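You operate a simulated robot arm through the tools that you are given. There is no shell and no other tool.

You run a simulated robot arm. Do the job below in one go: nothing can be reset, and whatever is moved stays where it is left.

## Task
Iron the blue napkin on one dot, then the red on two dots.
Fine: leave the iron on its base, turned off.
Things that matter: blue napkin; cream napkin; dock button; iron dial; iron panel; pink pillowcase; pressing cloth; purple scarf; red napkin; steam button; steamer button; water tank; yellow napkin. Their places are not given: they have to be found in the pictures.

It is judged by the outcome, as a careful person would: the job done as asked, and still so three seconds after it is handed in. It fails if anything else is knocked over, pushed out of place, dropped, spilled or broken. Flat cloth is picked up by pressing the open fingertips on it (5 to 10 N) and closing them slowly along it; thin cloth reads only 2 to 8 mm in the jaws.

## Robot
A 7-joint arm with a two-finger parallel gripper, fixed in place. Base frame: the origin is on the floor under the middle of its stand, x ahead of it, y to its left, z up; the work surface is at about z = 0.915. Lengths are in m, angles in degrees, forces in N, time in s.
It reaches about 1.479 m from its shoulder. Its first joint turns from -166.0 to 166.0 degrees. Payload 4.4 kg.
The TCP is the grasp point between the finger pads, 0.023 m short of the fingertips. In the tool frame z runs along the fingers and y along their closing line. The gripper opens to 0.094 m. The fingers are 0.038 m wide and 0.01 m thick; the gripper's body (0.054 by 0.096 m) begins 0.039 m behind the TCP.
Orientation is that of the tool frame in the base frame, as a unit quaternion [w, x, y, z]. With the fingers straight down and closing along the base's y, the tool's x points along the base's -x, its y along +y and its z along -z.

## Interface
- The arm moves only by the tool step_arm. Its argument "plan" is a list of rows, each a list of 7 numbers: the shift along the tool's x, y, z in units of 200 mm (1.0 is 200 mm), then the turn, a rotation vector about the tool's x, y, z in units of 90 degrees (1.0 is 90 degrees), then the gripper command, from -1 (fully open) to 1 (shut), values between in proportion. In form: [[x, y, z, rx, ry, rz, gripper], ...]. A call has 1 to 20 rows; each row is the pose to reach, as a shift and turn from the pose commanded when the call began, along the tool's axes at that moment. A call with a number of a shift or a turn outside -1 to 1 is refused whole. Rows are played at 5 a second. More than 0.05 m and 8.6 degrees between two rows, or a gripper value outside its range, and nothing of the call is played. Where a pose cannot be reached the arm comes as near as it can. A force on the tool above 40 N (or 10 N above the force at the start of the call, whichever is more), or a blocked arm, ends the call early, and 0.2 s more pass. Each finger travels about 0.072 m/s and halts on what it meets, pressing with about 24 N; the grip force reading is that of the motor and also rises with nothing between the fingers. The clock runs only during rows and for 0.2 s after the last one: add rows that repeat a pose to give the fingers time. The reply holds the time, the measured pose of the TCP, the force on the tool along the base axes, the opening and the grip force, in the units named above and with some noise, with the torque about the TCP (base axes, N m) and any sound that the robot's microphone picked up.
- Cameras (640 x 400 px; columns grow to the right, rows downward): "scene" is fixed at [0.2205, 0.5003, 1.5914]; the picture's right is [-0.49, -0.87, 0.00], its down [-0.46, 0.26, -0.85] and it looks along [0.74, -0.42, -0.53] (base axes); focal length 327 px, centre (320, 200). "wrist" rides on the gripper at [0.086, 0.016, -0.074] in the tool frame; the picture's right is [-0.18, 0.98, 0.00], its down [-0.58, -0.11, -0.81] and it looks along [-0.79, -0.15, 0.59] (tool axes); focal length 243 px, centre (320, 200).
- capture(camera): a new picture of that camera. The clock stands still meanwhile.
- measure_at(camera, pixels): there is no depth. For up to 12 entries [column, row, z] of the newest picture of that camera ("zoom" is the newest enlarged one), the place [x, y] in the base frame at which the ray of that pixel passes the height z, good to about 0.003 m. The clock stands still meanwhile.
- inspect(camera, box): a new picture of the part [left, top, right, bottom] of that camera's present view, enlarged. The clock stands still meanwhile.
- finish_job(): hands the job in; it is judged then, once.

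Open the gripper and draw the arm clear of the work before you hand the job in, unless the task says otherwise.

The tools are called after ">>>" by a JSON object that holds its "api" and its "payload". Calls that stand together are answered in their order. step_arm: Moves the arm, as the interface text tells. Its arguments: {"type":"object","properties":{"plan":{"type":"array"}},"required":["plan"]} The other tools are called the same way: capture (camera) takes a picture; measure_at (camera, pixels) gives the place at which the rays of pixels pass given heights; inspect (camera, box) takes an enlarged picture of a part of a camera's view; finish_job () hands the job in.

At the start:

```text
time: 0.0
position: [0.8239, 0.1693, 1.3123]
tool_rot: [0.0, 0.0, 1.0, 0.0]
ft_force: [0.2, 0.3, -0.1]
moment: [0.0, 0.0, 0.0]
finger_gap: 0.094
finger_force: 0.0
```

scene: 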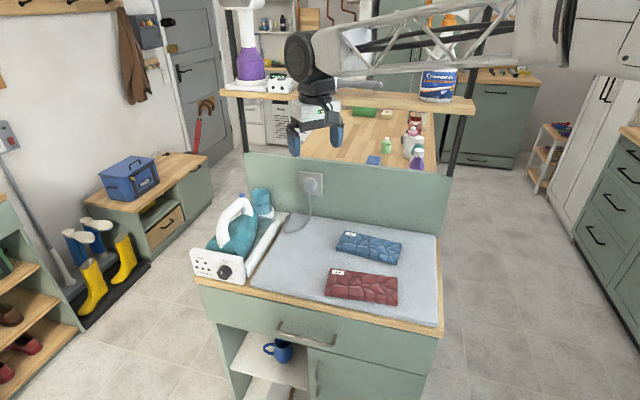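
wrist: 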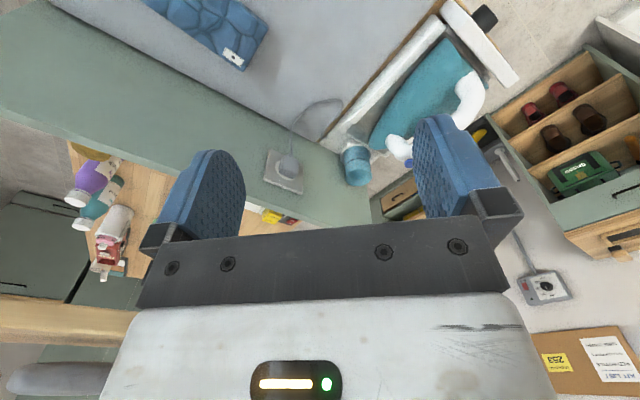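

I'll look closer at the iron, the panel and the napkins (scene: iron around (235,235), panel (218,266), blue (369,248), red (362,288)).

>>> {"api": "inspect", "payload": {"camera": "scene", "box": [180, 180, 320, 290]}}

>>> {"api": "inspect", "payload": {"camera": "scene", "box": [300, 210, 460, 320]}}

>>> {"api": "inspect", "payload": {"camera": "wrist", "box": [280, 0, 540, 200]}}

```text
3.64 times, centred on (250, 235) of scene
```

zoom: 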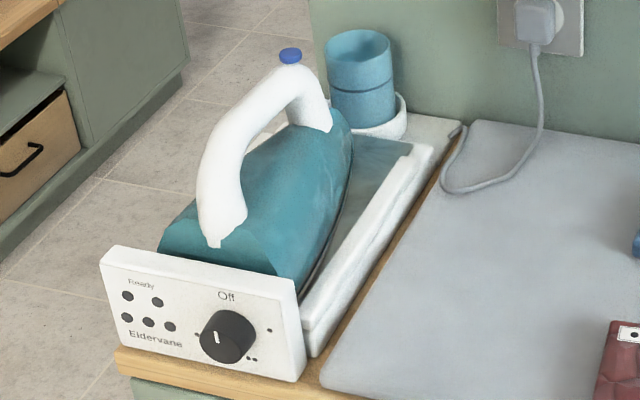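

```text
3.64 times, centred on (380, 265) of scene
```

zoom: 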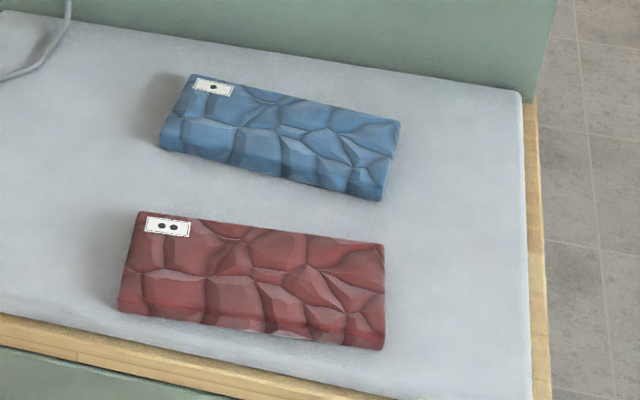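

```text
2.00 times, centred on (410, 100) of wrist
```

zoom: 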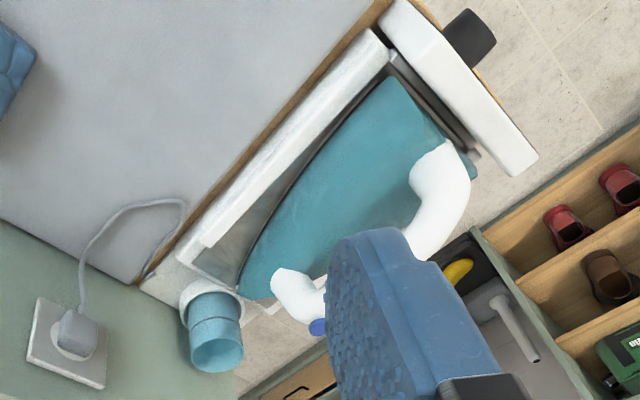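

I'll measure the bench layout: panel corners, dial, handle, napkin corners in the scene picture.

>>> {"api": "measure_at", "payload": {"camera": "scene", "pixels": [[195, 278, 0.915], [247, 285, 0.915], [440, 325, 0.93], [437, 236, 0.93], [252, 285, 0.93], [285, 212, 0.93], [337, 233, 0.94], [401, 243, 0.94], [396, 263, 0.94], [337, 250, 0.93], [328, 295, 0.93], [396, 305, 0.93]]}}

>>> {"api": "capture", "payload": {"camera": "scene"}}

```text
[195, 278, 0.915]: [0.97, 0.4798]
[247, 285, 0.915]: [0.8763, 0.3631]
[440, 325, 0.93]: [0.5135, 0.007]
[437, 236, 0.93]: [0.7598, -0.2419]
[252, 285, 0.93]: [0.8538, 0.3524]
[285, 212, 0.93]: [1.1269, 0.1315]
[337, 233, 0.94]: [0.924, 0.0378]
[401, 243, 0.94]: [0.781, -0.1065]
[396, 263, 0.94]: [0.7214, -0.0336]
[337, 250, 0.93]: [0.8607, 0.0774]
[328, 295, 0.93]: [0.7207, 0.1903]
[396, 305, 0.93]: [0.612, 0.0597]
```

```text
taken
```

scene: 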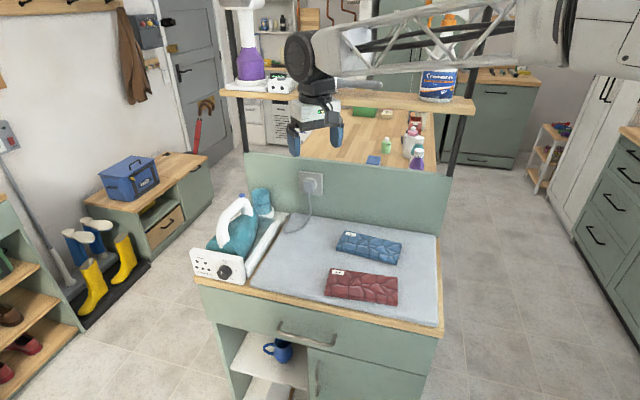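

Zooming tightly on the dock's panel at (218,266) to read the dial and the lamps.

>>> {"api": "inspect", "payload": {"camera": "scene", "box": [186, 244, 250, 288]}}

>>> {"api": "inspect", "payload": {"camera": "scene", "box": [205, 185, 285, 250]}}

>>> {"api": "inspect", "payload": {"camera": "wrist", "box": [400, 0, 540, 90]}}

```text
9.09 times, centred on (218, 266) of scene
```

zoom: 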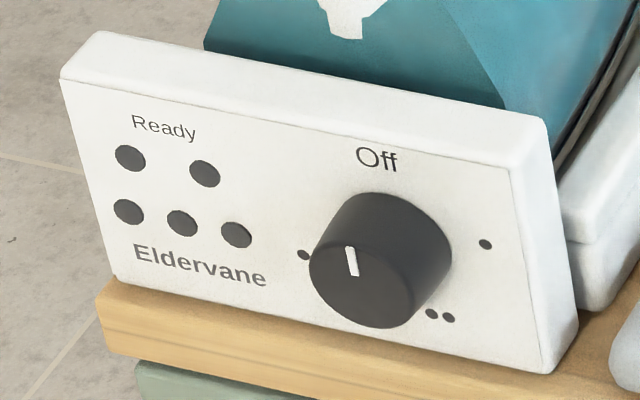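

```text
6.15 times, centred on (245, 218) of scene
```

zoom: 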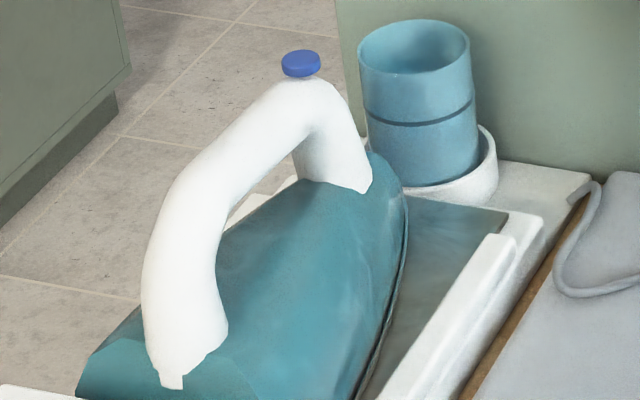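

```text
4.44 times, centred on (470, 45) of wrist
```

zoom: 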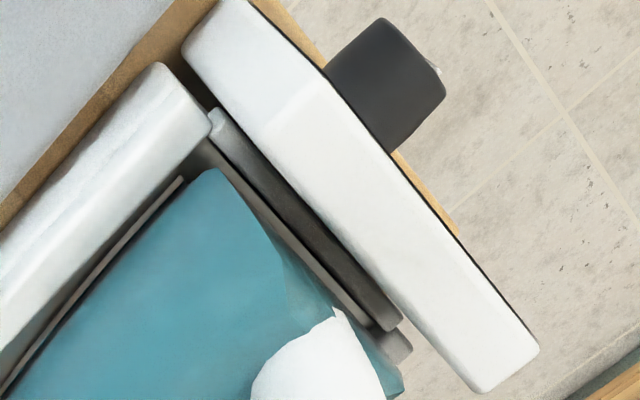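

The dial's pointer appears to be up at "Off" with one dot on the right and two dots lower right; lamps are unlit. I'll swing the arm left with a 45° turn so the wrist camera (aligned with the bench axes) looks onto the panel.

>>> {"api": "step_arm", "payload": {"plan": [[0, 0.12, 0, 0, 0, 0.06, -1], [0, 0.24, 0, 0, 0, 0.13, -1], [0, 0.36, 0, 0, 0, 0.19, -1], [0, 0.48, 0, 0, 0, 0.25, -1], [0, 0.6, 0, 0, 0, 0.31, -1], [0, 0.72, 0, 0, 0, 0.38, -1], [0, 0.84, 0, 0, 0, 0.44, -1], [0, 0.95, 0, 0, 0, 0.5, -1], [0, 0.95, 0, 0, 0, 0.5, -1]]}}

>>> {"api": "capture", "payload": {"camera": "wrist"}}

```text
time: 2.0
position: [0.8228, 0.3603, 1.3109]
tool_rot: [0.0, 0.382, 0.924, 0.0]
ft_force: [-0.2, -0.2, -0.6]
moment: [0.03, -0.02, -0.02]
finger_gap: 0.094
finger_force: 0.1
```

```text
taken
```

wrist: 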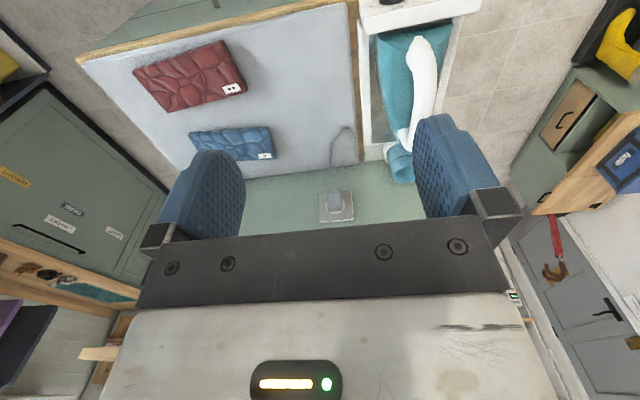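

The wrist view shows the iron along the dock at (410,90), panel beyond the top edge at (410,5). Now I move to in front of the panel and lower to look at it.

>>> {"api": "step_arm", "payload": {"plan": [[0.08, 0.09, 0.1, 0, 0, 0, -1], [0.16, 0.18, 0.2, 0, 0, 0, -1], [0.24, 0.27, 0.3, 0, 0, 0, -1], [0.32, 0.36, 0.4, 0, 0, 0, -1], [0.4, 0.45, 0.5, 0, 0, 0, -1], [0.48, 0.54, 0.6, 0, 0, 0, -1], [0.56, 0.63, 0.7, 0, 0, 0, -1], [0.64, 0.72, 0.8, 0, 0, 0, -1], [0.72, 0.72, 0.9, 0, 0, 0, -1], [0.72, 0.72, 0.9, 0, 0, 0, -1]]}}

>>> {"api": "capture", "payload": {"camera": "wrist"}}

>>> {"api": "capture", "payload": {"camera": "scene"}}

```text
time: 4.2
position: [0.8216, 0.5638, 1.1295]
tool_rot: [0.001, 0.382, 0.924, 0.0]
ft_force: [-0.7, 0.0, -0.1]
moment: [-0.02, 0.03, 0.03]
finger_gap: 0.094
finger_force: 0.0
```

```text
taken
```

wrist: 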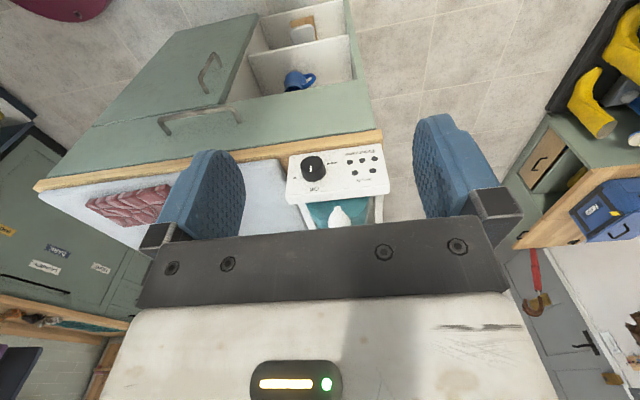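

```text
taken
```

scene: 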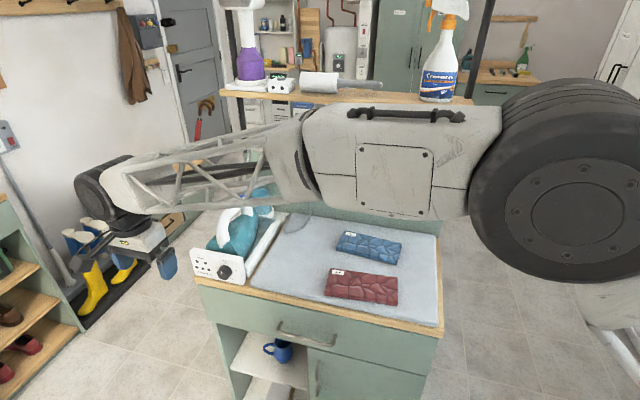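

The panel is at (340,175) in the wrist view; I enlarge it to read the dial marks.

>>> {"api": "inspect", "payload": {"camera": "wrist", "box": [280, 145, 395, 215]}}

```text
5.57 times, centred on (338, 180) of wrist
```

zoom: 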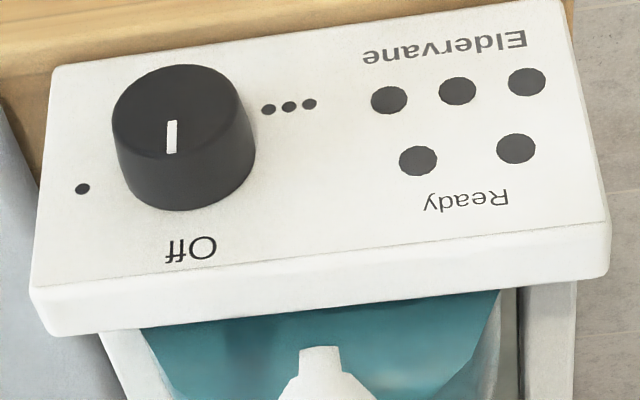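

The enlarged view (upside down) shows Off on top, one dot on the right at (82,188), three dots at left (289,106), two dots hidden behind the knob. I measure rays for these to get the panel geometry.

>>> {"api": "measure_at", "payload": {"camera": "zoom", "pixels": [[82, 188, 0.95], [82, 188, 1.0], [289, 106, 0.95], [289, 106, 1.0], [190, 248, 0.95], [190, 248, 1.0], [172, 120, 0.95], [172, 120, 1.0], [30, 285, 1.0], [608, 222, 1.0], [55, 68, 0.92], [565, 3, 0.92]]}}

>>> {"api": "inspect", "payload": {"camera": "scene", "box": [186, 244, 250, 288]}}

```text
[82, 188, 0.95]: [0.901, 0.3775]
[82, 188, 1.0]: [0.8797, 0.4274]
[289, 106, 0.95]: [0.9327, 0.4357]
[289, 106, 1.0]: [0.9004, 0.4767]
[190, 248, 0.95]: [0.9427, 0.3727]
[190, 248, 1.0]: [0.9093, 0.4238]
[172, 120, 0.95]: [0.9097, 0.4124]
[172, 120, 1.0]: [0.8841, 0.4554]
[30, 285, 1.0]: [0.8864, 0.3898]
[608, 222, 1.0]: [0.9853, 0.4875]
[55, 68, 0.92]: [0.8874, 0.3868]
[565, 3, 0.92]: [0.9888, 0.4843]
```

```text
9.09 times, centred on (218, 266) of scene
```

zoom: 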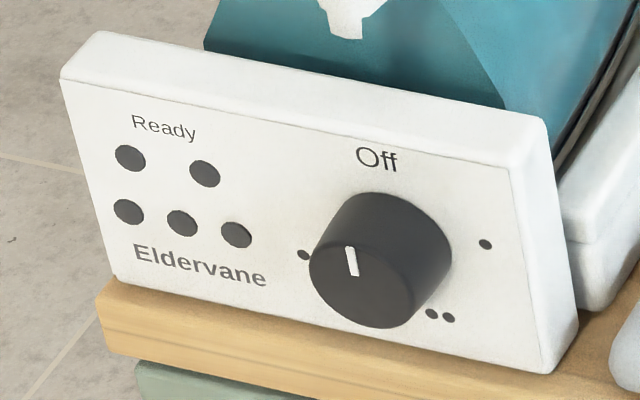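

Now the same points through the scene camera for triangulation (top corners (62,80),(510,165), bottom corners, dots, dial face).

>>> {"api": "measure_at", "payload": {"camera": "zoom", "pixels": [[62, 80, 1.0], [510, 165, 1.0], [115, 275, 0.92], [543, 370, 0.92], [485, 244, 0.95], [485, 244, 1.0], [377, 158, 0.95], [377, 158, 1.0], [440, 315, 0.95], [440, 315, 1.0], [355, 283, 0.95], [355, 283, 1.0]]}}

```text
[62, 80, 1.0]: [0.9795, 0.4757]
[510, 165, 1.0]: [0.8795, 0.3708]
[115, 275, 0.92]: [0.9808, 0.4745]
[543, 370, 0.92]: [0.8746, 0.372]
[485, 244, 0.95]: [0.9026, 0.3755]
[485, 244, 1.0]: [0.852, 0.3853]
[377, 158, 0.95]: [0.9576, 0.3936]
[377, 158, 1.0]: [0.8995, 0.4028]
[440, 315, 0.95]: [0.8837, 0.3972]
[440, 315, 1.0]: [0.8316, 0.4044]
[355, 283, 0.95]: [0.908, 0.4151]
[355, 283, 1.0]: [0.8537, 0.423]
```

Triangulating: panel plane at about x−y=0.526 (z 0.90–0.984), dial centre about (0.92,0.40,0.946) protruding ~22 mm; marks at roughly 0°, 80°, 160°, 240° clockwise. I now pitch the tool up 90° in place, so the fingers point at the panel.

>>> {"api": "step_arm", "payload": {"plan": [[0, 0, 0, 0, -0.083, 0, -1], [0, 0, 0, 0, -0.167, 0, -1], [0, 0, 0, 0, -0.25, 0, -1], [0, 0, 0, 0, -0.333, 0, -1], [0, 0, 0, 0, -0.417, 0, -1], [0, 0, 0, 0, -0.5, 0, -1], [0, 0, 0, 0, -0.583, 0, -1], [0, 0, 0, 0, -0.667, 0, -1], [0, 0, 0, 0, -0.75, 0, -1], [0, 0, 0, 0, -0.833, 0, -1], [0, 0, 0, 0, -0.917, 0, -1], [0, 0, 0, 0, -1, 0, -1], [0, 0, 0, 0, -1, 0, -1]]}}

>>> {"api": "capture", "payload": {"camera": "wrist"}}

>>> {"api": "capture", "payload": {"camera": "scene"}}

```text
time: 7.0
position: [0.8239, 0.5628, 1.1317]
tool_rot: [0.654, 0.27, 0.653, -0.271]
ft_force: [0.2, -0.2, 0.3]
moment: [0.03, -0.03, -0.02]
finger_gap: 0.0942
finger_force: 0.0
```

```text
taken
```

wrist: 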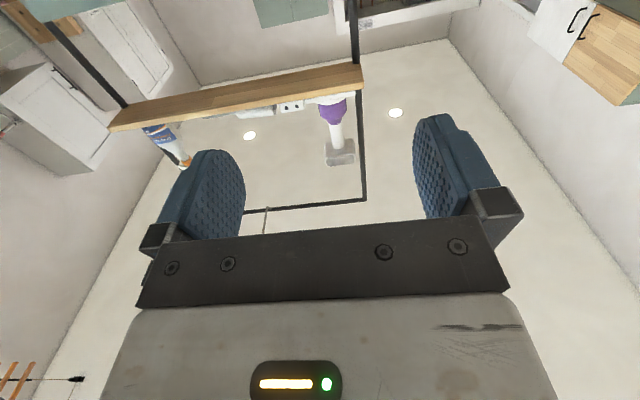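

```text
taken
```

scene: 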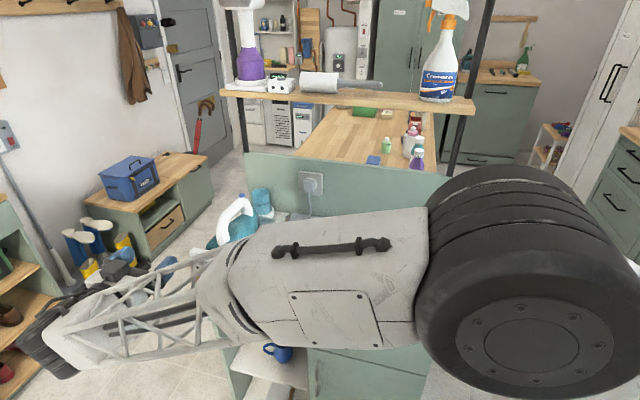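

Orientation reached (fingers along the panel normal). Now I lower in front of the panel to dial height with the fingers half closed (~70 mm), staying ~10 cm off the panel.

>>> {"api": "step_arm", "payload": {"plan": [[0.116, -0.028, 0.05, 0, 0, 0, -0.5], [0.232, -0.056, 0.1, 0, 0, 0, -0.5], [0.348, -0.084, 0.15, 0, 0, 0, -0.5], [0.464, -0.112, 0.2, 0, 0, 0, -0.5], [0.58, -0.14, 0.25, 0, 0, 0, -0.5], [0.696, -0.168, 0.3, 0, 0, 0, -0.5], [0.812, -0.196, 0.35, 0, 0, 0, -0.5], [0.928, -0.225, 0.4, 0, 0, 0, -0.5], [0.928, -0.225, 0.437, 0, 0, 0, -0.5], [0.928, -0.225, 0.437, 0, 0, 0, -0.5]]}}

>>> {"api": "capture", "payload": {"camera": "wrist"}}

>>> {"api": "capture", "payload": {"camera": "scene"}}

```text
time: 9.2
position: [0.8552, 0.4684, 0.9466]
tool_rot: [0.654, 0.271, 0.653, -0.27]
ft_force: [-0.2, -0.9, -0.5]
moment: [-0.01, 0.05, 0.0]
finger_gap: 0.0708
finger_force: 0.0
```

```text
taken
```

wrist: 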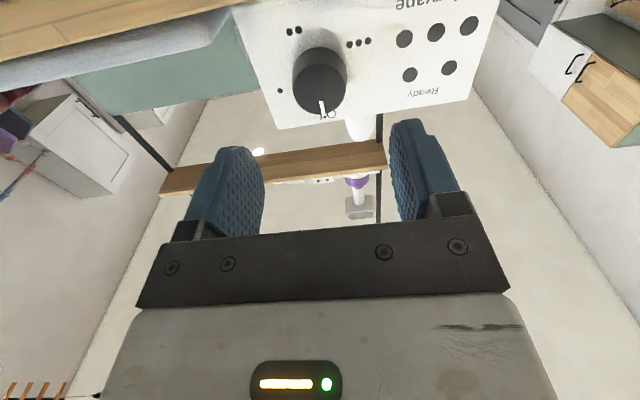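

```text
taken
```

scene: 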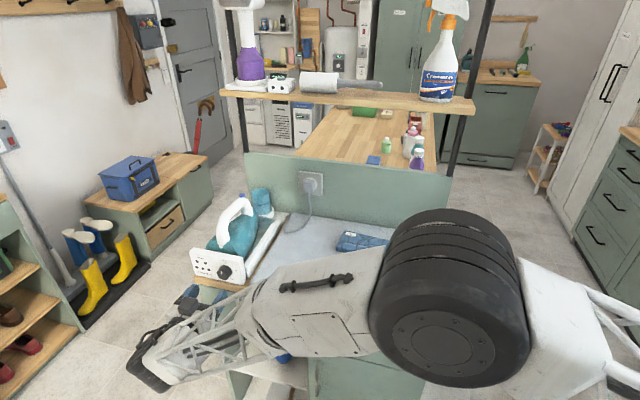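

The panel is seen from below now with all marks; I enlarge it to fix the angles and dial centre.

>>> {"api": "inspect", "payload": {"camera": "wrist", "box": [240, 0, 480, 150]}}

```text
2.67 times, centred on (360, 75) of wrist
```

zoom: 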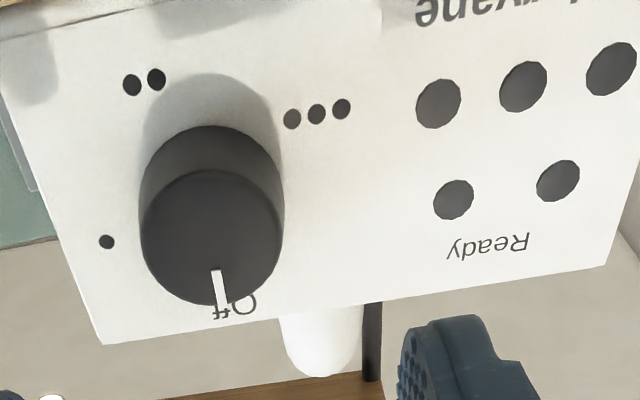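

I measure rays to these marks and the dial's face centre at two heights.

>>> {"api": "measure_at", "payload": {"camera": "zoom", "pixels": [[106, 242, 0.95], [144, 82, 0.92], [317, 113, 0.93], [212, 238, 0.94], [212, 238, 0.96], [141, 238, 0.945], [283, 238, 0.945], [212, 306, 0.965], [212, 168, 0.925], [102, 345, 0.98], [605, 267, 0.98], [235, 305, 0.975]]}}

```text
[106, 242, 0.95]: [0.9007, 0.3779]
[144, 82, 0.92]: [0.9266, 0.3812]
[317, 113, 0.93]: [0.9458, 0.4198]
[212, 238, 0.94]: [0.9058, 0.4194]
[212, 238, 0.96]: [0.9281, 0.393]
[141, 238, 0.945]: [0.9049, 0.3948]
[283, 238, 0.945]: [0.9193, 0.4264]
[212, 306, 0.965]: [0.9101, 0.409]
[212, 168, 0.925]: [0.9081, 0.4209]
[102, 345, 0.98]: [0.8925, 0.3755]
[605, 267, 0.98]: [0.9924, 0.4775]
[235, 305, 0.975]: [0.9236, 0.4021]
```

Dial centre u=0.9365, z=0.945, diameter ~33 mm; marks at 0/80/160/240° confirmed. I move straight in 68 mm along the tool axis and close on the knob.

>>> {"api": "step_arm", "payload": {"plan": [[0.008, 0.002, 0.08, 0, 0, 0, -0.5], [0.008, 0.002, 0.16, 0, 0, 0, -0.5], [0.008, 0.002, 0.24, 0, 0, 0, -0.5], [0.008, 0.002, 0.3, 0, 0, 0, -0.5], [0.008, 0.002, 0.34, 0, 0, 0, -0.5], [0.008, 0.002, 0.34, 0, 0, 0, -0.1], [0.008, 0.002, 0.34, 0, 0, 0, 0.2], [0.008, 0.002, 0.34, 0, 0, 0, 0.6], [0.008, 0.002, 0.34, 0, 0, 0, 1], [0.008, 0.002, 0.34, 0, 0, 0, 1]]}}

>>> {"api": "capture", "payload": {"camera": "wrist"}}

```text
time: 11.4
position: [0.901, 0.4215, 0.9447]
tool_rot: [0.653, 0.272, 0.653, -0.271]
ft_force: [8.1, -1.4, -0.6]
moment: [0.05, 0.04, 0.12]
finger_gap: 0.0362
finger_force: 45.6
```

```text
taken
```

wrist: 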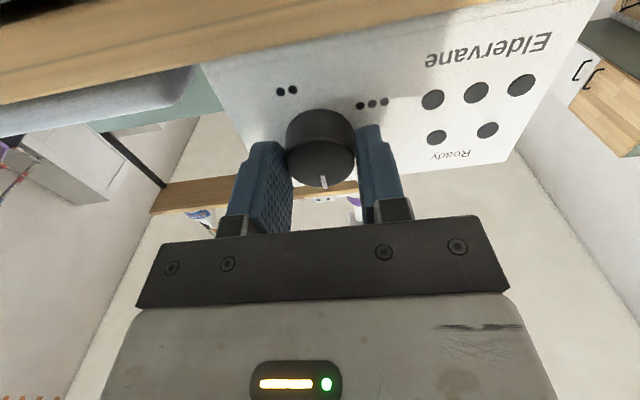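

The knob is gripped (gap 36 mm, 45 N). Now I turn it clockwise 80° (positive about tool z) towards one dot.

>>> {"api": "step_arm", "payload": {"plan": [[0, 0, 0, 0, 0, 0.08, 1], [0, 0, 0, 0, 0, 0.16, 1], [0, 0, 0, 0, 0, 0.24, 1], [0, 0, 0, 0, 0, 0.32, 1], [0, 0, 0, 0, 0, 0.4, 1], [0, 0, 0, 0, 0, 0.48, 1], [0, 0, 0, 0, 0, 0.56, 1], [0, 0, 0, 0, 0, 0.64, 1], [0, 0, 0, 0, 0, 0.72, 1], [0, 0, 0, 0, 0, 0.8, 1], [0, 0, 0, 0, 0, 0.889, 1], [0, 0, 0, 0, 0, 0.889, 1]]}}

>>> {"api": "capture", "payload": {"camera": "wrist"}}

>>> {"api": "capture", "payload": {"camera": "scene"}}

```text
time: 12.8
position: [0.9026, 0.4225, 0.9444]
tool_rot: [0.707, 0.491, 0.508, -0.01]
ft_force: [-21.0, -3.8, 4.2]
moment: [-0.27, -0.28, -0.7]
finger_gap: 0.0361
finger_force: 44.9
stopped in row 7: the force on the tool passed its limit at 44 N (the readings are from after the stop); the commanded pose is now the measured one
```

```text
taken
```

wrist: 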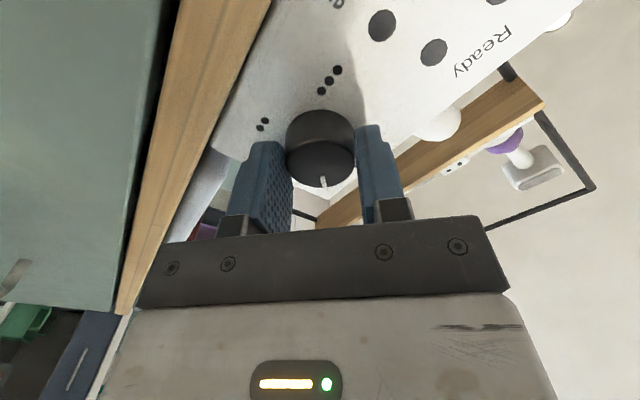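

```text
taken
```

scene: 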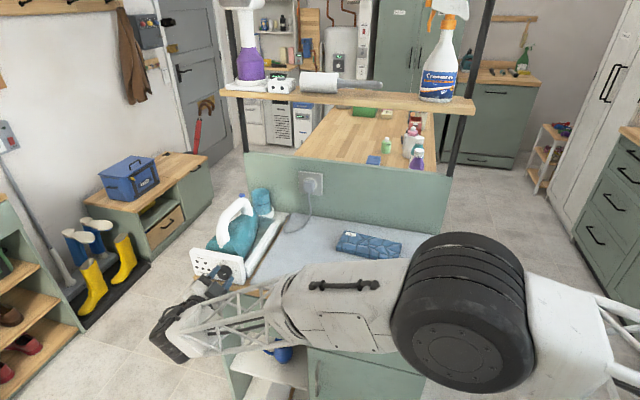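

The knob turned 43° with the gripper before a sideways load (tool axis slightly off the knob's axis) stopped it. I'll open a little, recentre by ~2.5 mm and grip again to unload.

>>> {"api": "step_arm", "payload": {"plan": [[0, 0, 0, 0, 0, 0, 0.0], [0, 0, 0, 0, 0, 0, -0.1], [0.002, -0.012, 0, 0, 0, 0, -0.1], [0.002, -0.012, 0, 0, 0, 0, -0.1]]}}

>>> {"api": "capture", "payload": {"camera": "wrist"}}

>>> {"api": "inspect", "payload": {"camera": "scene", "box": [180, 235, 260, 290]}}

```text
time: 13.8
position: [0.9013, 0.4207, 0.9423]
tool_rot: [0.707, 0.493, 0.508, -0.011]
ft_force: [0.4, -0.2, 0.2]
moment: [0.01, 0.01, 0.03]
finger_gap: 0.0519
finger_force: 0.2
```

```text
taken
```

wrist: 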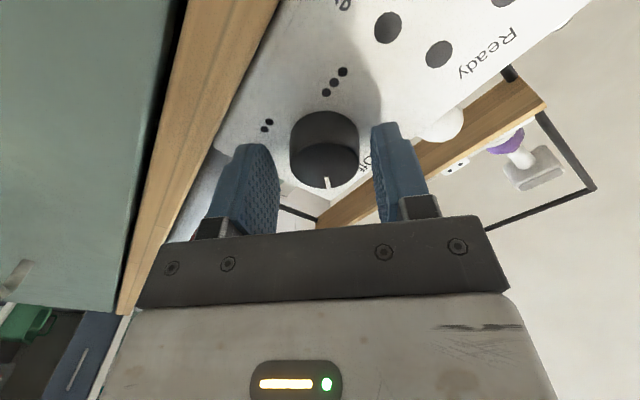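

```text
7.27 times, centred on (220, 262) of scene
```

zoom: 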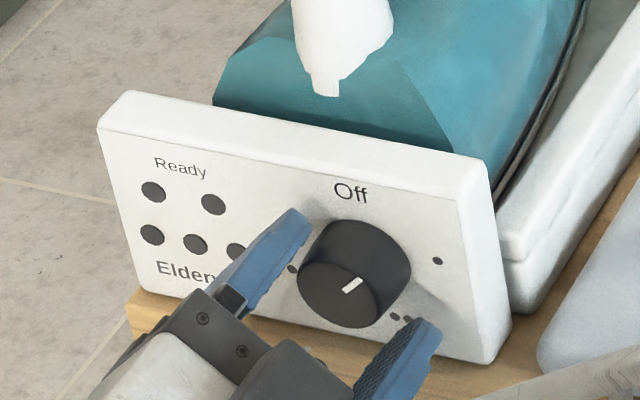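

The pointer is at about 43° (scene zoom (352,283)) and the knob sits centred between the open fingers. I re-grip and turn the remaining 37°.

>>> {"api": "step_arm", "payload": {"plan": [[0, 0, 0, 0, 0, 0, 0.3], [0, 0, 0, 0, 0, 0, 0.7], [0, 0, 0, 0, 0, 0, 1], [0, 0, 0, 0, 0, 0, 1], [0, 0, 0, 0, 0, 0.06, 1], [0, 0, 0, 0, 0, 0.12, 1], [0, 0, 0, 0, 0, 0.18, 1], [0, 0, 0, 0, 0, 0.24, 1], [0, 0, 0, 0, 0, 0.3, 1], [0, 0, 0, 0, 0, 0.36, 1], [0, 0, 0, 0, 0, 0.411, 1], [0, 0, 0, 0, 0, 0.411, 1]]}}

>>> {"api": "inspect", "payload": {"camera": "scene", "box": [180, 235, 260, 290]}}

```text
time: 15.4
position: [0.9051, 0.4239, 0.9425]
tool_rot: [0.701, 0.554, 0.442, 0.075]
ft_force: [6.7, 9.1, 0.4]
moment: [0.19, 0.19, 0.69]
finger_gap: 0.0359
finger_force: 44.7
out of reach, approached as far as the arm can: row 7
stopped in row 7: the force on the tool passed its limit at 96 N (the readings are from after the stop); the commanded pose is now the measured one
```

```text
7.27 times, centred on (220, 262) of scene
```

zoom: 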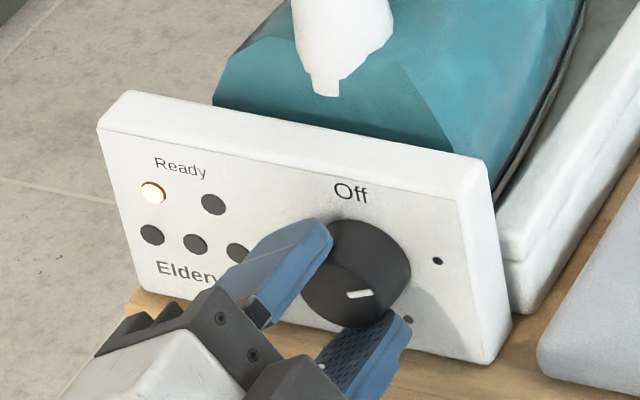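

A lamp lit (zoom (152,192)), and the arm hit its wrist range at ~57° of turn. I open slightly, back off 6 cm, and wind the wrist back 80° for another bite.

>>> {"api": "step_arm", "payload": {"plan": [[0, 0, 0, 0, 0, 0, 0.2], [0, 0, 0, 0, 0, 0, 0.06], [0, 0, 0, 0, 0, 0, 0.06], [0, 0, -0.08, 0, 0, 0, 0.06], [-0.01, -0.006, -0.16, 0, 0, 0, 0.06], [-0.02, -0.0126, -0.24, 0, 0, 0, 0.06], [-0.02, -0.0126, -0.3, 0, 0, 0, 0.0], [-0.02, -0.0126, -0.3, 0, 0, -0.08, -0.1], [-0.02, -0.0126, -0.3, 0, 0, -0.16, -0.1], [-0.02, -0.0126, -0.3, 0, 0, -0.24, -0.1], [-0.02, -0.0126, -0.3, 0, 0, -0.32, -0.1], [-0.02, -0.0126, -0.3, 0, 0, -0.4, -0.1], [-0.02, -0.0126, -0.3, 0, 0, -0.48, -0.1], [-0.02, -0.0126, -0.3, 0, 0, -0.56, -0.1], [-0.02, -0.0126, -0.3, 0, 0, -0.64, -0.1], [-0.02, -0.0126, -0.3, 0, 0, -0.72, -0.1], [-0.02, -0.0126, -0.3, 0, 0, -0.8, -0.1], [-0.02, -0.0126, -0.3, 0, 0, -0.88, -0.1], [-0.02, -0.0126, -0.3, 0, 0, -0.88, -0.1]]}}

>>> {"api": "capture", "payload": {"camera": "wrist"}}

>>> {"api": "inspect", "payload": {"camera": "scene", "box": [180, 235, 260, 290]}}

```text
time: 19.4
position: [0.8587, 0.4632, 0.9425]
tool_rot: [0.588, 0.146, 0.693, -0.39]
ft_force: [-0.3, -0.2, -0.1]
moment: [-0.03, -0.01, 0.0]
finger_gap: 0.0516
finger_force: 0.1
```

```text
taken
```

wrist: 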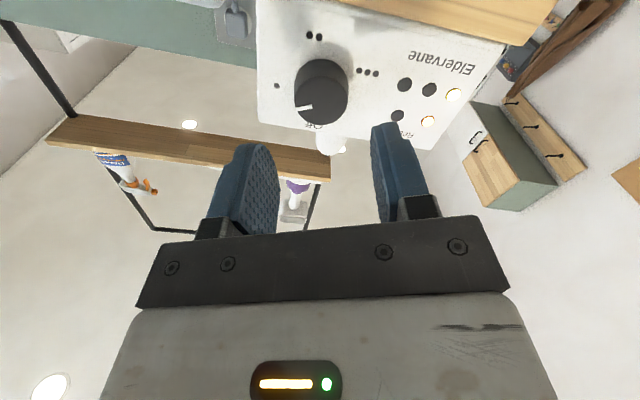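

```text
7.27 times, centred on (220, 262) of scene
```

zoom: 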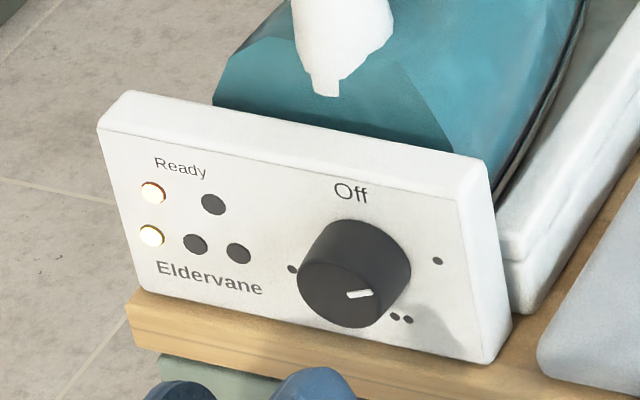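

Two lamps are lit now: upper-left amber and lower-left. I enlarge the wrist view to read the pointer angle.

>>> {"api": "inspect", "payload": {"camera": "wrist", "box": [250, 10, 480, 150]}}

>>> {"api": "inspect", "payload": {"camera": "scene", "box": [190, 250, 240, 282]}}

```text
2.78 times, centred on (365, 80) of wrist
```

zoom: 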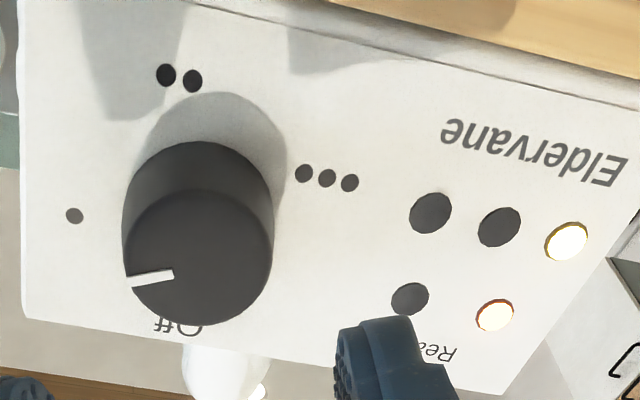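

```text
12.50 times, centred on (215, 266) of scene
```

zoom: 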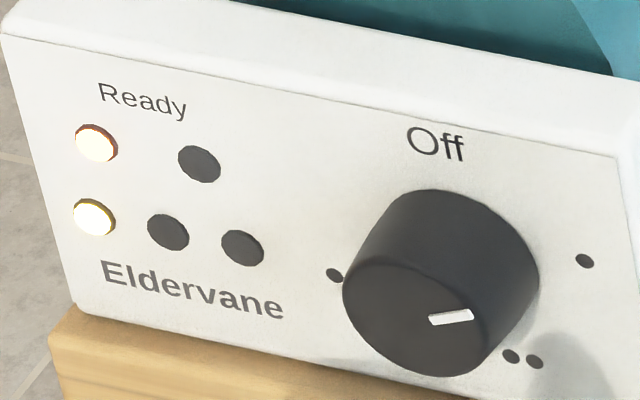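

The pointer reads about 68°, 12° short of one dot. I move in again, grip, and turn a further 12°.

>>> {"api": "step_arm", "payload": {"plan": [[0, 0, 0.08, 0, 0, 0, -0.1], [0, 0, 0.16, 0, 0, 0, -0.1], [0, 0, 0.24, 0, 0, 0, -0.1], [0, 0, 0.3, 0, 0, 0, -0.1], [0, 0, 0.3, 0, 0, 0, 0.2], [0, 0, 0.3, 0, 0, 0, 0.6], [0, 0, 0.3, 0, 0, 0, 1], [0, 0, 0.3, 0, 0, 0, 1]]}}

```text
time: 21.2
position: [0.9, 0.4195, 0.9431]
tool_rot: [0.588, 0.146, 0.693, -0.39]
ft_force: [7.5, 0.2, -2.3]
moment: [-0.06, -0.02, 0.23]
finger_gap: 0.0365
finger_force: 45.3
```

Gripped with small side load (7 N). Turn 12° more.

>>> {"api": "step_arm", "payload": {"plan": [[0, 0.004, 0, 0, 0, 0.04, 1], [0, 0.006, 0, 0, 0, 0.09, 1], [0, 0.006, 0, 0, 0, 0.135, 1], [0, 0.006, 0, 0, 0, 0.135, 1]]}}

>>> {"api": "inspect", "payload": {"camera": "wrist", "box": [200, 60, 480, 230]}}

>>> {"api": "inspect", "payload": {"camera": "scene", "box": [190, 250, 240, 282]}}

```text
time: 22.2
position: [0.9024, 0.4203, 0.9428]
tool_rot: [0.626, 0.218, 0.674, -0.326]
ft_force: [-27.0, -26.9, 10.8]
moment: [-0.09, -0.27, -1.03]
finger_gap: 0.0365
finger_force: 44.9
```

```text
2.29 times, centred on (340, 145) of wrist
```

zoom: 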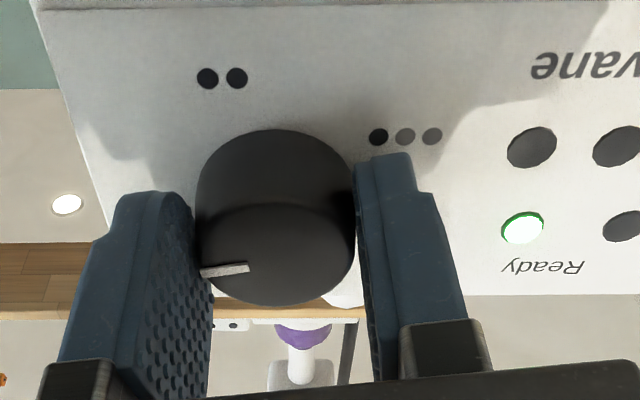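

```text
12.50 times, centred on (215, 266) of scene
```

zoom: 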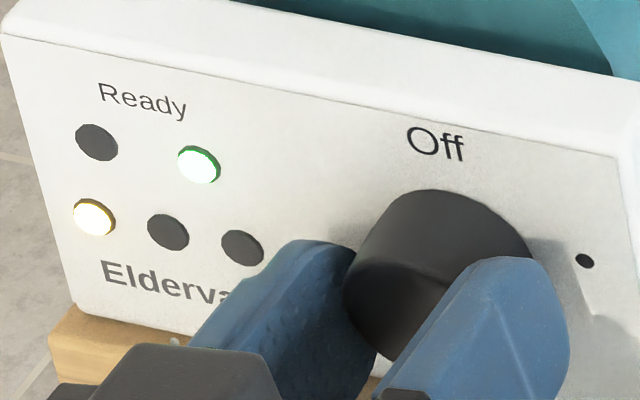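

Green Ready lamp (zoom (200,165)) is on with the one-dot lamp. I release the knob and back off 12 cm.

>>> {"api": "step_arm", "payload": {"plan": [[0, 0, 0, 0, 0, 0, 0.4], [0, 0, 0, 0, 0, 0, 0], [0, 0, 0, 0, 0, 0, -0.1], [0, 0, -0.1, 0, 0, 0, -0.1], [0, 0, -0.25, 0, 0, 0, -0.1], [0, 0, -0.4, 0, 0, 0, -0.1], [0, 0, -0.55, 0, 0, 0, -0.1], [0, 0, -0.7, 0, 0, 0, -0.1], [0, 0, -0.7, 0, 0, 0, -0.1]]}}

>>> {"api": "inspect", "payload": {"camera": "scene", "box": [186, 244, 250, 288]}}

>>> {"api": "capture", "payload": {"camera": "wrist"}}

```text
time: 24.2
position: [0.8023, 0.5203, 0.9418]
tool_rot: [0.627, 0.218, 0.674, -0.325]
ft_force: [0.1, 0.2, -0.4]
moment: [0.03, -0.02, -0.01]
finger_gap: 0.0517
finger_force: 0.0
```

```text
9.09 times, centred on (218, 266) of scene
```

zoom: 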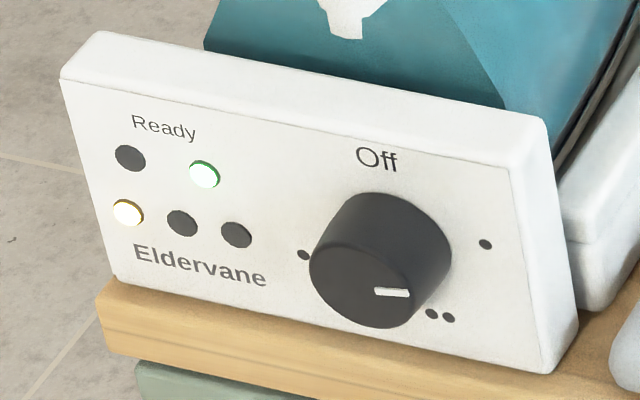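

```text
taken
```

wrist: 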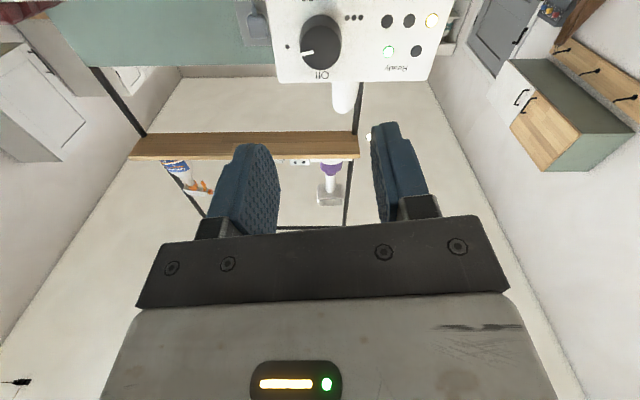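

Dial now points at one dot and the Ready lamp is green. I raise the arm and square the roll, then pitch the fingers back down.

>>> {"api": "step_arm", "payload": {"plan": [[-0.12, -0.02, 0, 0, 0, 0.015, -0.3], [-0.24, -0.04, 0, 0, 0, 0.03, -0.5], [-0.36, -0.06, 0, 0, 0, 0.045, -0.7], [-0.48, -0.08, 0, 0, 0, 0.06, -0.9], [-0.6, -0.1, 0, 0, 0, 0.075, -1], [-0.72, -0.115, 0, 0, 0, 0.09, -1], [-0.84, -0.13, 0, 0, 0, 0.1, -1], [-0.96, -0.148, 0, 0, 0, 0.1, -1]]}}

>>> {"api": "step_arm", "payload": {"plan": [[0, 0, 0, 0, 0.09, 0, -1], [0, 0, 0, 0, 0.18, 0, -1], [-0.05, 0, 0, 0, 0.27, 0, -1], [-0.1, 0, 0, 0, 0.36, 0, -1], [-0.15, 0, 0, 0, 0.45, 0, -1], [-0.2, 0, 0, 0, 0.54, 0, -1], [-0.25, 0, 0, 0, 0.63, 0, -1], [-0.3, 0, 0, 0, 0.72, 0, -1], [-0.35, 0, 0, 0, 0.81, 0, -1], [-0.4, 0, 0, 0, 0.9, 0, -1], [-0.45, 0, 0, 0, 1, 0, -1], [-0.45, 0, 0, 0, 1, 0, -1]]}}

>>> {"api": "capture", "payload": {"camera": "wrist"}}

>>> {"api": "capture", "payload": {"camera": "scene"}}

```text
time: 26.1
position: [0.8065, 0.52, 1.1373]
tool_rot: [0.65, 0.27, 0.655, -0.275]
ft_force: [-0.1, 0.4, -0.6]
moment: [-0.02, 0.0, 0.01]
finger_gap: 0.0938
finger_force: 0.0
```

```text
refused: row 11 steps farther than a row can; nothing moved
```

```text
taken
```

wrist: 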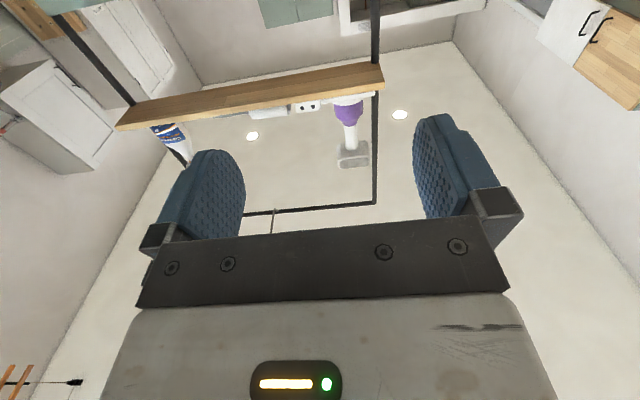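

```text
taken
```

scene: 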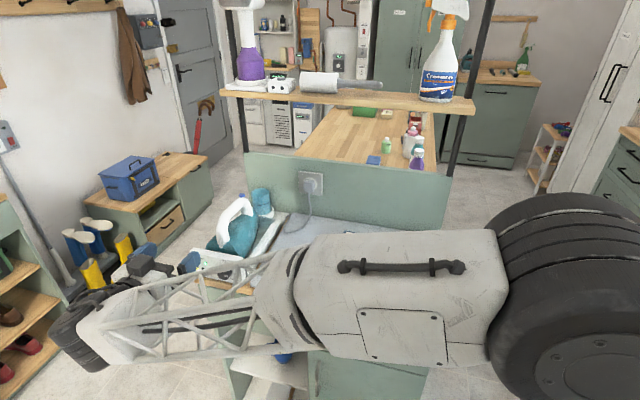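

The last row of my pitch was 9° (too large), so nothing moved; I resend with even steps, also rising to ~1.23 m.

>>> {"api": "step_arm", "payload": {"plan": [[0, 0, 0, 0, 0.085, 0, -1], [0, 0, 0, 0, 0.17, 0, -1], [-0.05, 0, 0, 0, 0.255, 0, -1], [-0.1, 0, 0, 0, 0.34, 0, -1], [-0.15, 0, 0, 0, 0.425, 0, -1], [-0.2, 0, 0, 0, 0.51, 0, -1], [-0.25, 0, 0, 0, 0.595, 0, -1], [-0.3, 0, 0, 0, 0.68, 0, -1], [-0.35, 0, 0, 0, 0.765, 0, -1], [-0.4, 0, 0, 0, 0.85, 0, -1], [-0.45, 0, 0, 0, 0.93, 0, -1], [-0.45, 0, 0, 0, 1, 0, -1], [-0.45, 0, 0, 0, 1, 0, -1]]}}

>>> {"api": "capture", "payload": {"camera": "wrist"}}

>>> {"api": "capture", "payload": {"camera": "scene"}}

```text
time: 28.9
position: [0.8076, 0.5204, 1.2263]
tool_rot: [-0.003, 0.385, 0.923, -0.004]
ft_force: [0.2, 0.0, 0.4]
moment: [-0.01, 0.01, 0.0]
finger_gap: 0.0938
finger_force: 0.0
```

```text
taken
```

wrist: 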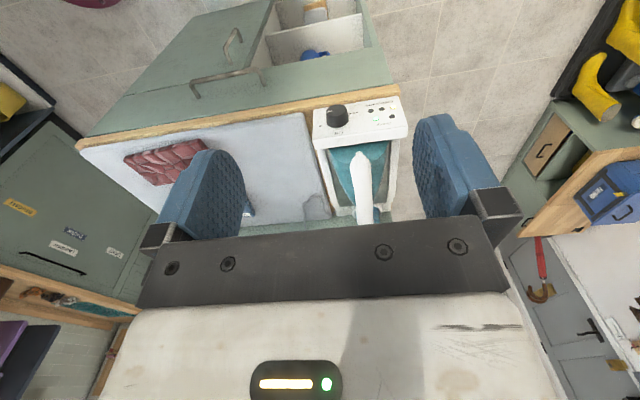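

```text
taken
```

scene: 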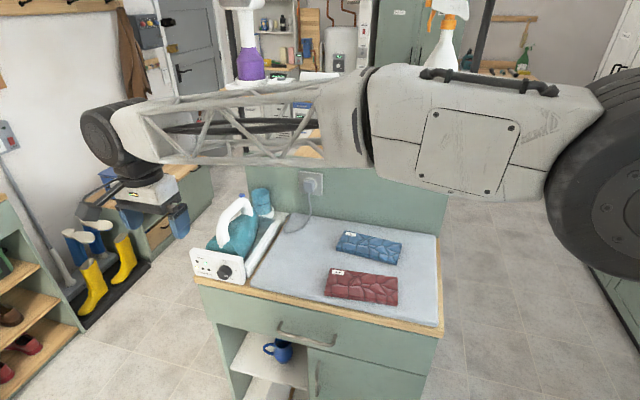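

Now I enlarge the iron in both views for locating its handle.

>>> {"api": "inspect", "payload": {"camera": "wrist", "box": [300, 90, 420, 225]}}

>>> {"api": "inspect", "payload": {"camera": "scene", "box": [195, 185, 285, 260]}}

```text
2.96 times, centred on (360, 158) of wrist
```

zoom: 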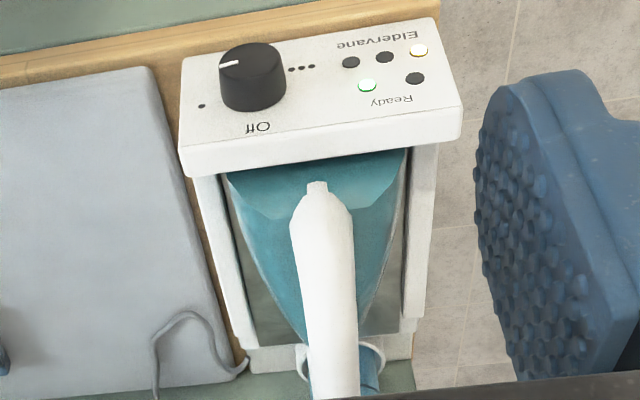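

```text
5.33 times, centred on (240, 222) of scene
```

zoom: 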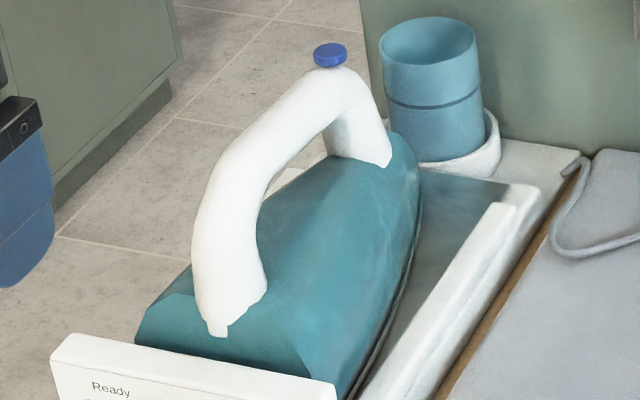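

I measure candidate rays on the handle: front foot tab, mid‑handle, in the scene zoom.

>>> {"api": "measure_at", "payload": {"camera": "zoom", "pixels": [[216, 330, 1.0], [216, 330, 1.05], [329, 52, 1.1], [329, 52, 1.15], [215, 190, 1.05], [215, 190, 1.12], [265, 120, 1.1], [265, 120, 1.15], [330, 75, 1.1], [330, 75, 1.15], [385, 160, 1.0], [385, 160, 1.05]]}}

>>> {"api": "inspect", "payload": {"camera": "wrist", "box": [300, 90, 420, 225]}}

```text
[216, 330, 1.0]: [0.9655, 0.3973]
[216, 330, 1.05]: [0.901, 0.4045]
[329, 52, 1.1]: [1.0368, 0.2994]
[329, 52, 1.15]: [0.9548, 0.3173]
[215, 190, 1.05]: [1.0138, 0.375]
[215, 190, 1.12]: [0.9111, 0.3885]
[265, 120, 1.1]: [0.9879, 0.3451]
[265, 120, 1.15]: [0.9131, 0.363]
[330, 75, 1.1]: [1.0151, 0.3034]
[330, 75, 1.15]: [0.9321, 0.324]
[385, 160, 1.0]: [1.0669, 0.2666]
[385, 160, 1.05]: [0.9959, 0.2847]
```

```text
2.96 times, centred on (360, 158) of wrist
```

zoom: 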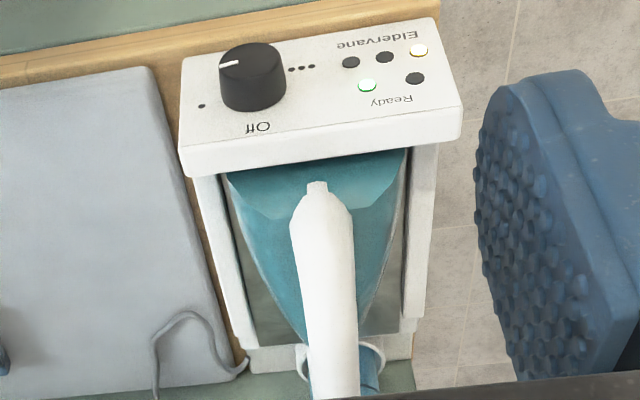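

Now the matching wrist rays.

>>> {"api": "measure_at", "payload": {"camera": "zoom", "pixels": [[317, 186, 1.0], [317, 186, 1.05], [320, 220, 1.05], [320, 220, 1.1], [325, 290, 1.05], [325, 290, 1.1], [331, 385, 1.05], [331, 385, 1.1], [331, 385, 1.15], [228, 185, 0.97], [405, 160, 0.97], [312, 345, 0.95]]}}

```text
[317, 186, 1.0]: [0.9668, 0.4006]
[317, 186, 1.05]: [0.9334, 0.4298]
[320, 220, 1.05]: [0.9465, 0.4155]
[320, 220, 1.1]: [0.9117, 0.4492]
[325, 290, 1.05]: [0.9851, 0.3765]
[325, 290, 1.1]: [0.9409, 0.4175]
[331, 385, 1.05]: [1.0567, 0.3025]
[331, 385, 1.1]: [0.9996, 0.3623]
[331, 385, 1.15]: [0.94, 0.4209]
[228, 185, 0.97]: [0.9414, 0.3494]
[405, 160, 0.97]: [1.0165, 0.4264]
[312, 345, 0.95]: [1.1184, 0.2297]
```

The handle's midline is at u≈0.963 (x+y≈1.363), top at z≈1.07, spanning v≈0.45–0.56. I move above it first at z≈1.22, fingers fully open.

>>> {"api": "step_arm", "payload": {"plan": [[-0.13, 0.015, 0, 0, 0, 0, -1], [-0.26, 0.03, 0, 0, 0, 0, -1], [-0.39, 0.045, 0, 0, 0, 0, -1], [-0.52, 0.06, 0, 0, 0, 0, -1], [-0.65, 0.075, 0, 0, 0, 0, -1], [-0.78, 0.09, 0, 0, 0, 0, -1], [-0.9, 0.11, 0, 0, 0, 0, -1], [-0.9, 0.12, 0, 0, 0, 0, -1]]}}

>>> {"api": "capture", "payload": {"camera": "wrist"}}

>>> {"api": "capture", "payload": {"camera": "scene"}}

```text
time: 30.6
position: [0.9528, 0.4098, 1.226]
tool_rot: [-0.004, 0.385, 0.923, -0.004]
ft_force: [0.0, -0.9, 0.1]
moment: [0.01, 0.01, -0.03]
finger_gap: 0.0941
finger_force: 0.1
```

```text
taken
```

wrist: 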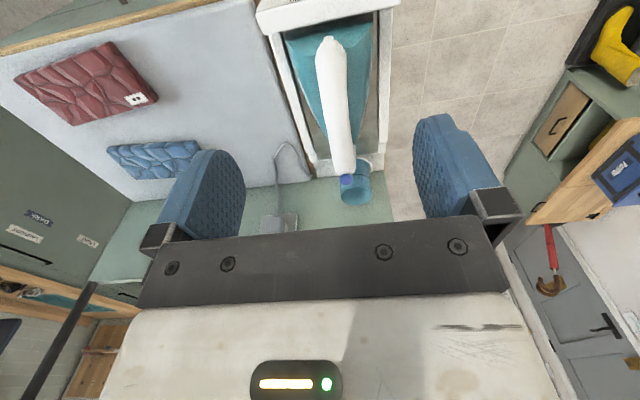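

```text
taken
```

scene: 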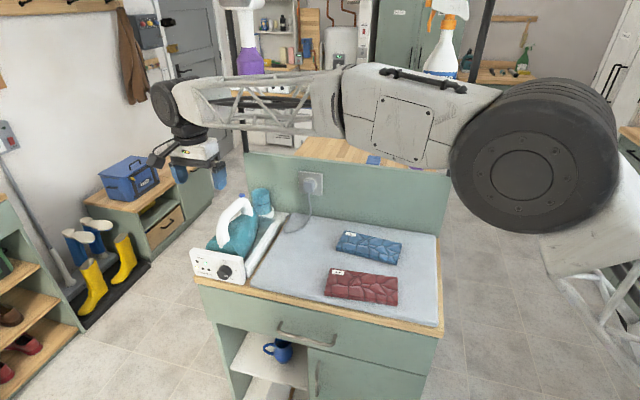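

Steam button is visible at wrist (346,181). I enlarge for finer measuring of the handle, and also the napkins.

>>> {"api": "inspect", "payload": {"camera": "wrist", "box": [250, 10, 410, 210]}}

>>> {"api": "measure_at", "payload": {"camera": "wrist", "pixels": [[346, 180, 1.07], [346, 180, 1.08], [329, 41, 1.0], [331, 60, 1.05], [334, 100, 1.06], [334, 100, 1.07], [339, 140, 1.06], [339, 140, 1.07]]}}

>>> {"api": "inspect", "payload": {"camera": "wrist", "box": [10, 30, 220, 190]}}

```text
2.00 times, centred on (330, 110) of wrist
```

zoom: 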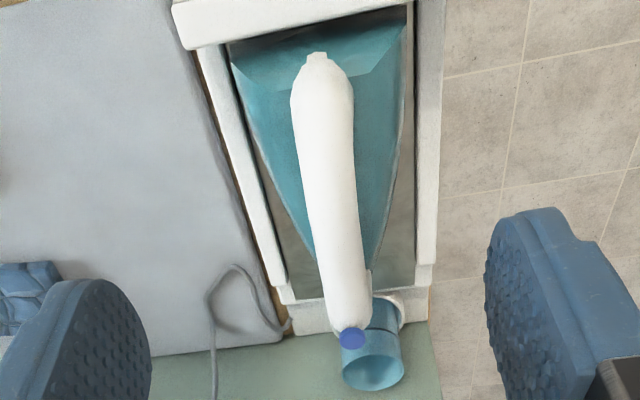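

```text
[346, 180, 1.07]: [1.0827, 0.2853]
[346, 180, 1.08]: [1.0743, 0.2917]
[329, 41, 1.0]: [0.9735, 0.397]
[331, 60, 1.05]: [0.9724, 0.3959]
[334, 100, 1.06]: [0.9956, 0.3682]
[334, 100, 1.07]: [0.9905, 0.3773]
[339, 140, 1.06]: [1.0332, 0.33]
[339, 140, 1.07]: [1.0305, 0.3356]
```

```text
2.50 times, centred on (115, 110) of wrist
```

zoom: 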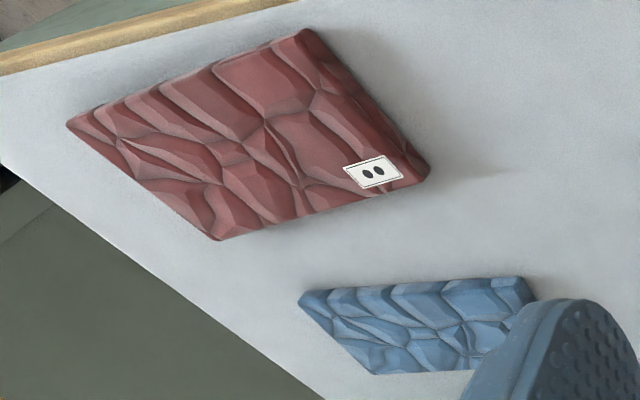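

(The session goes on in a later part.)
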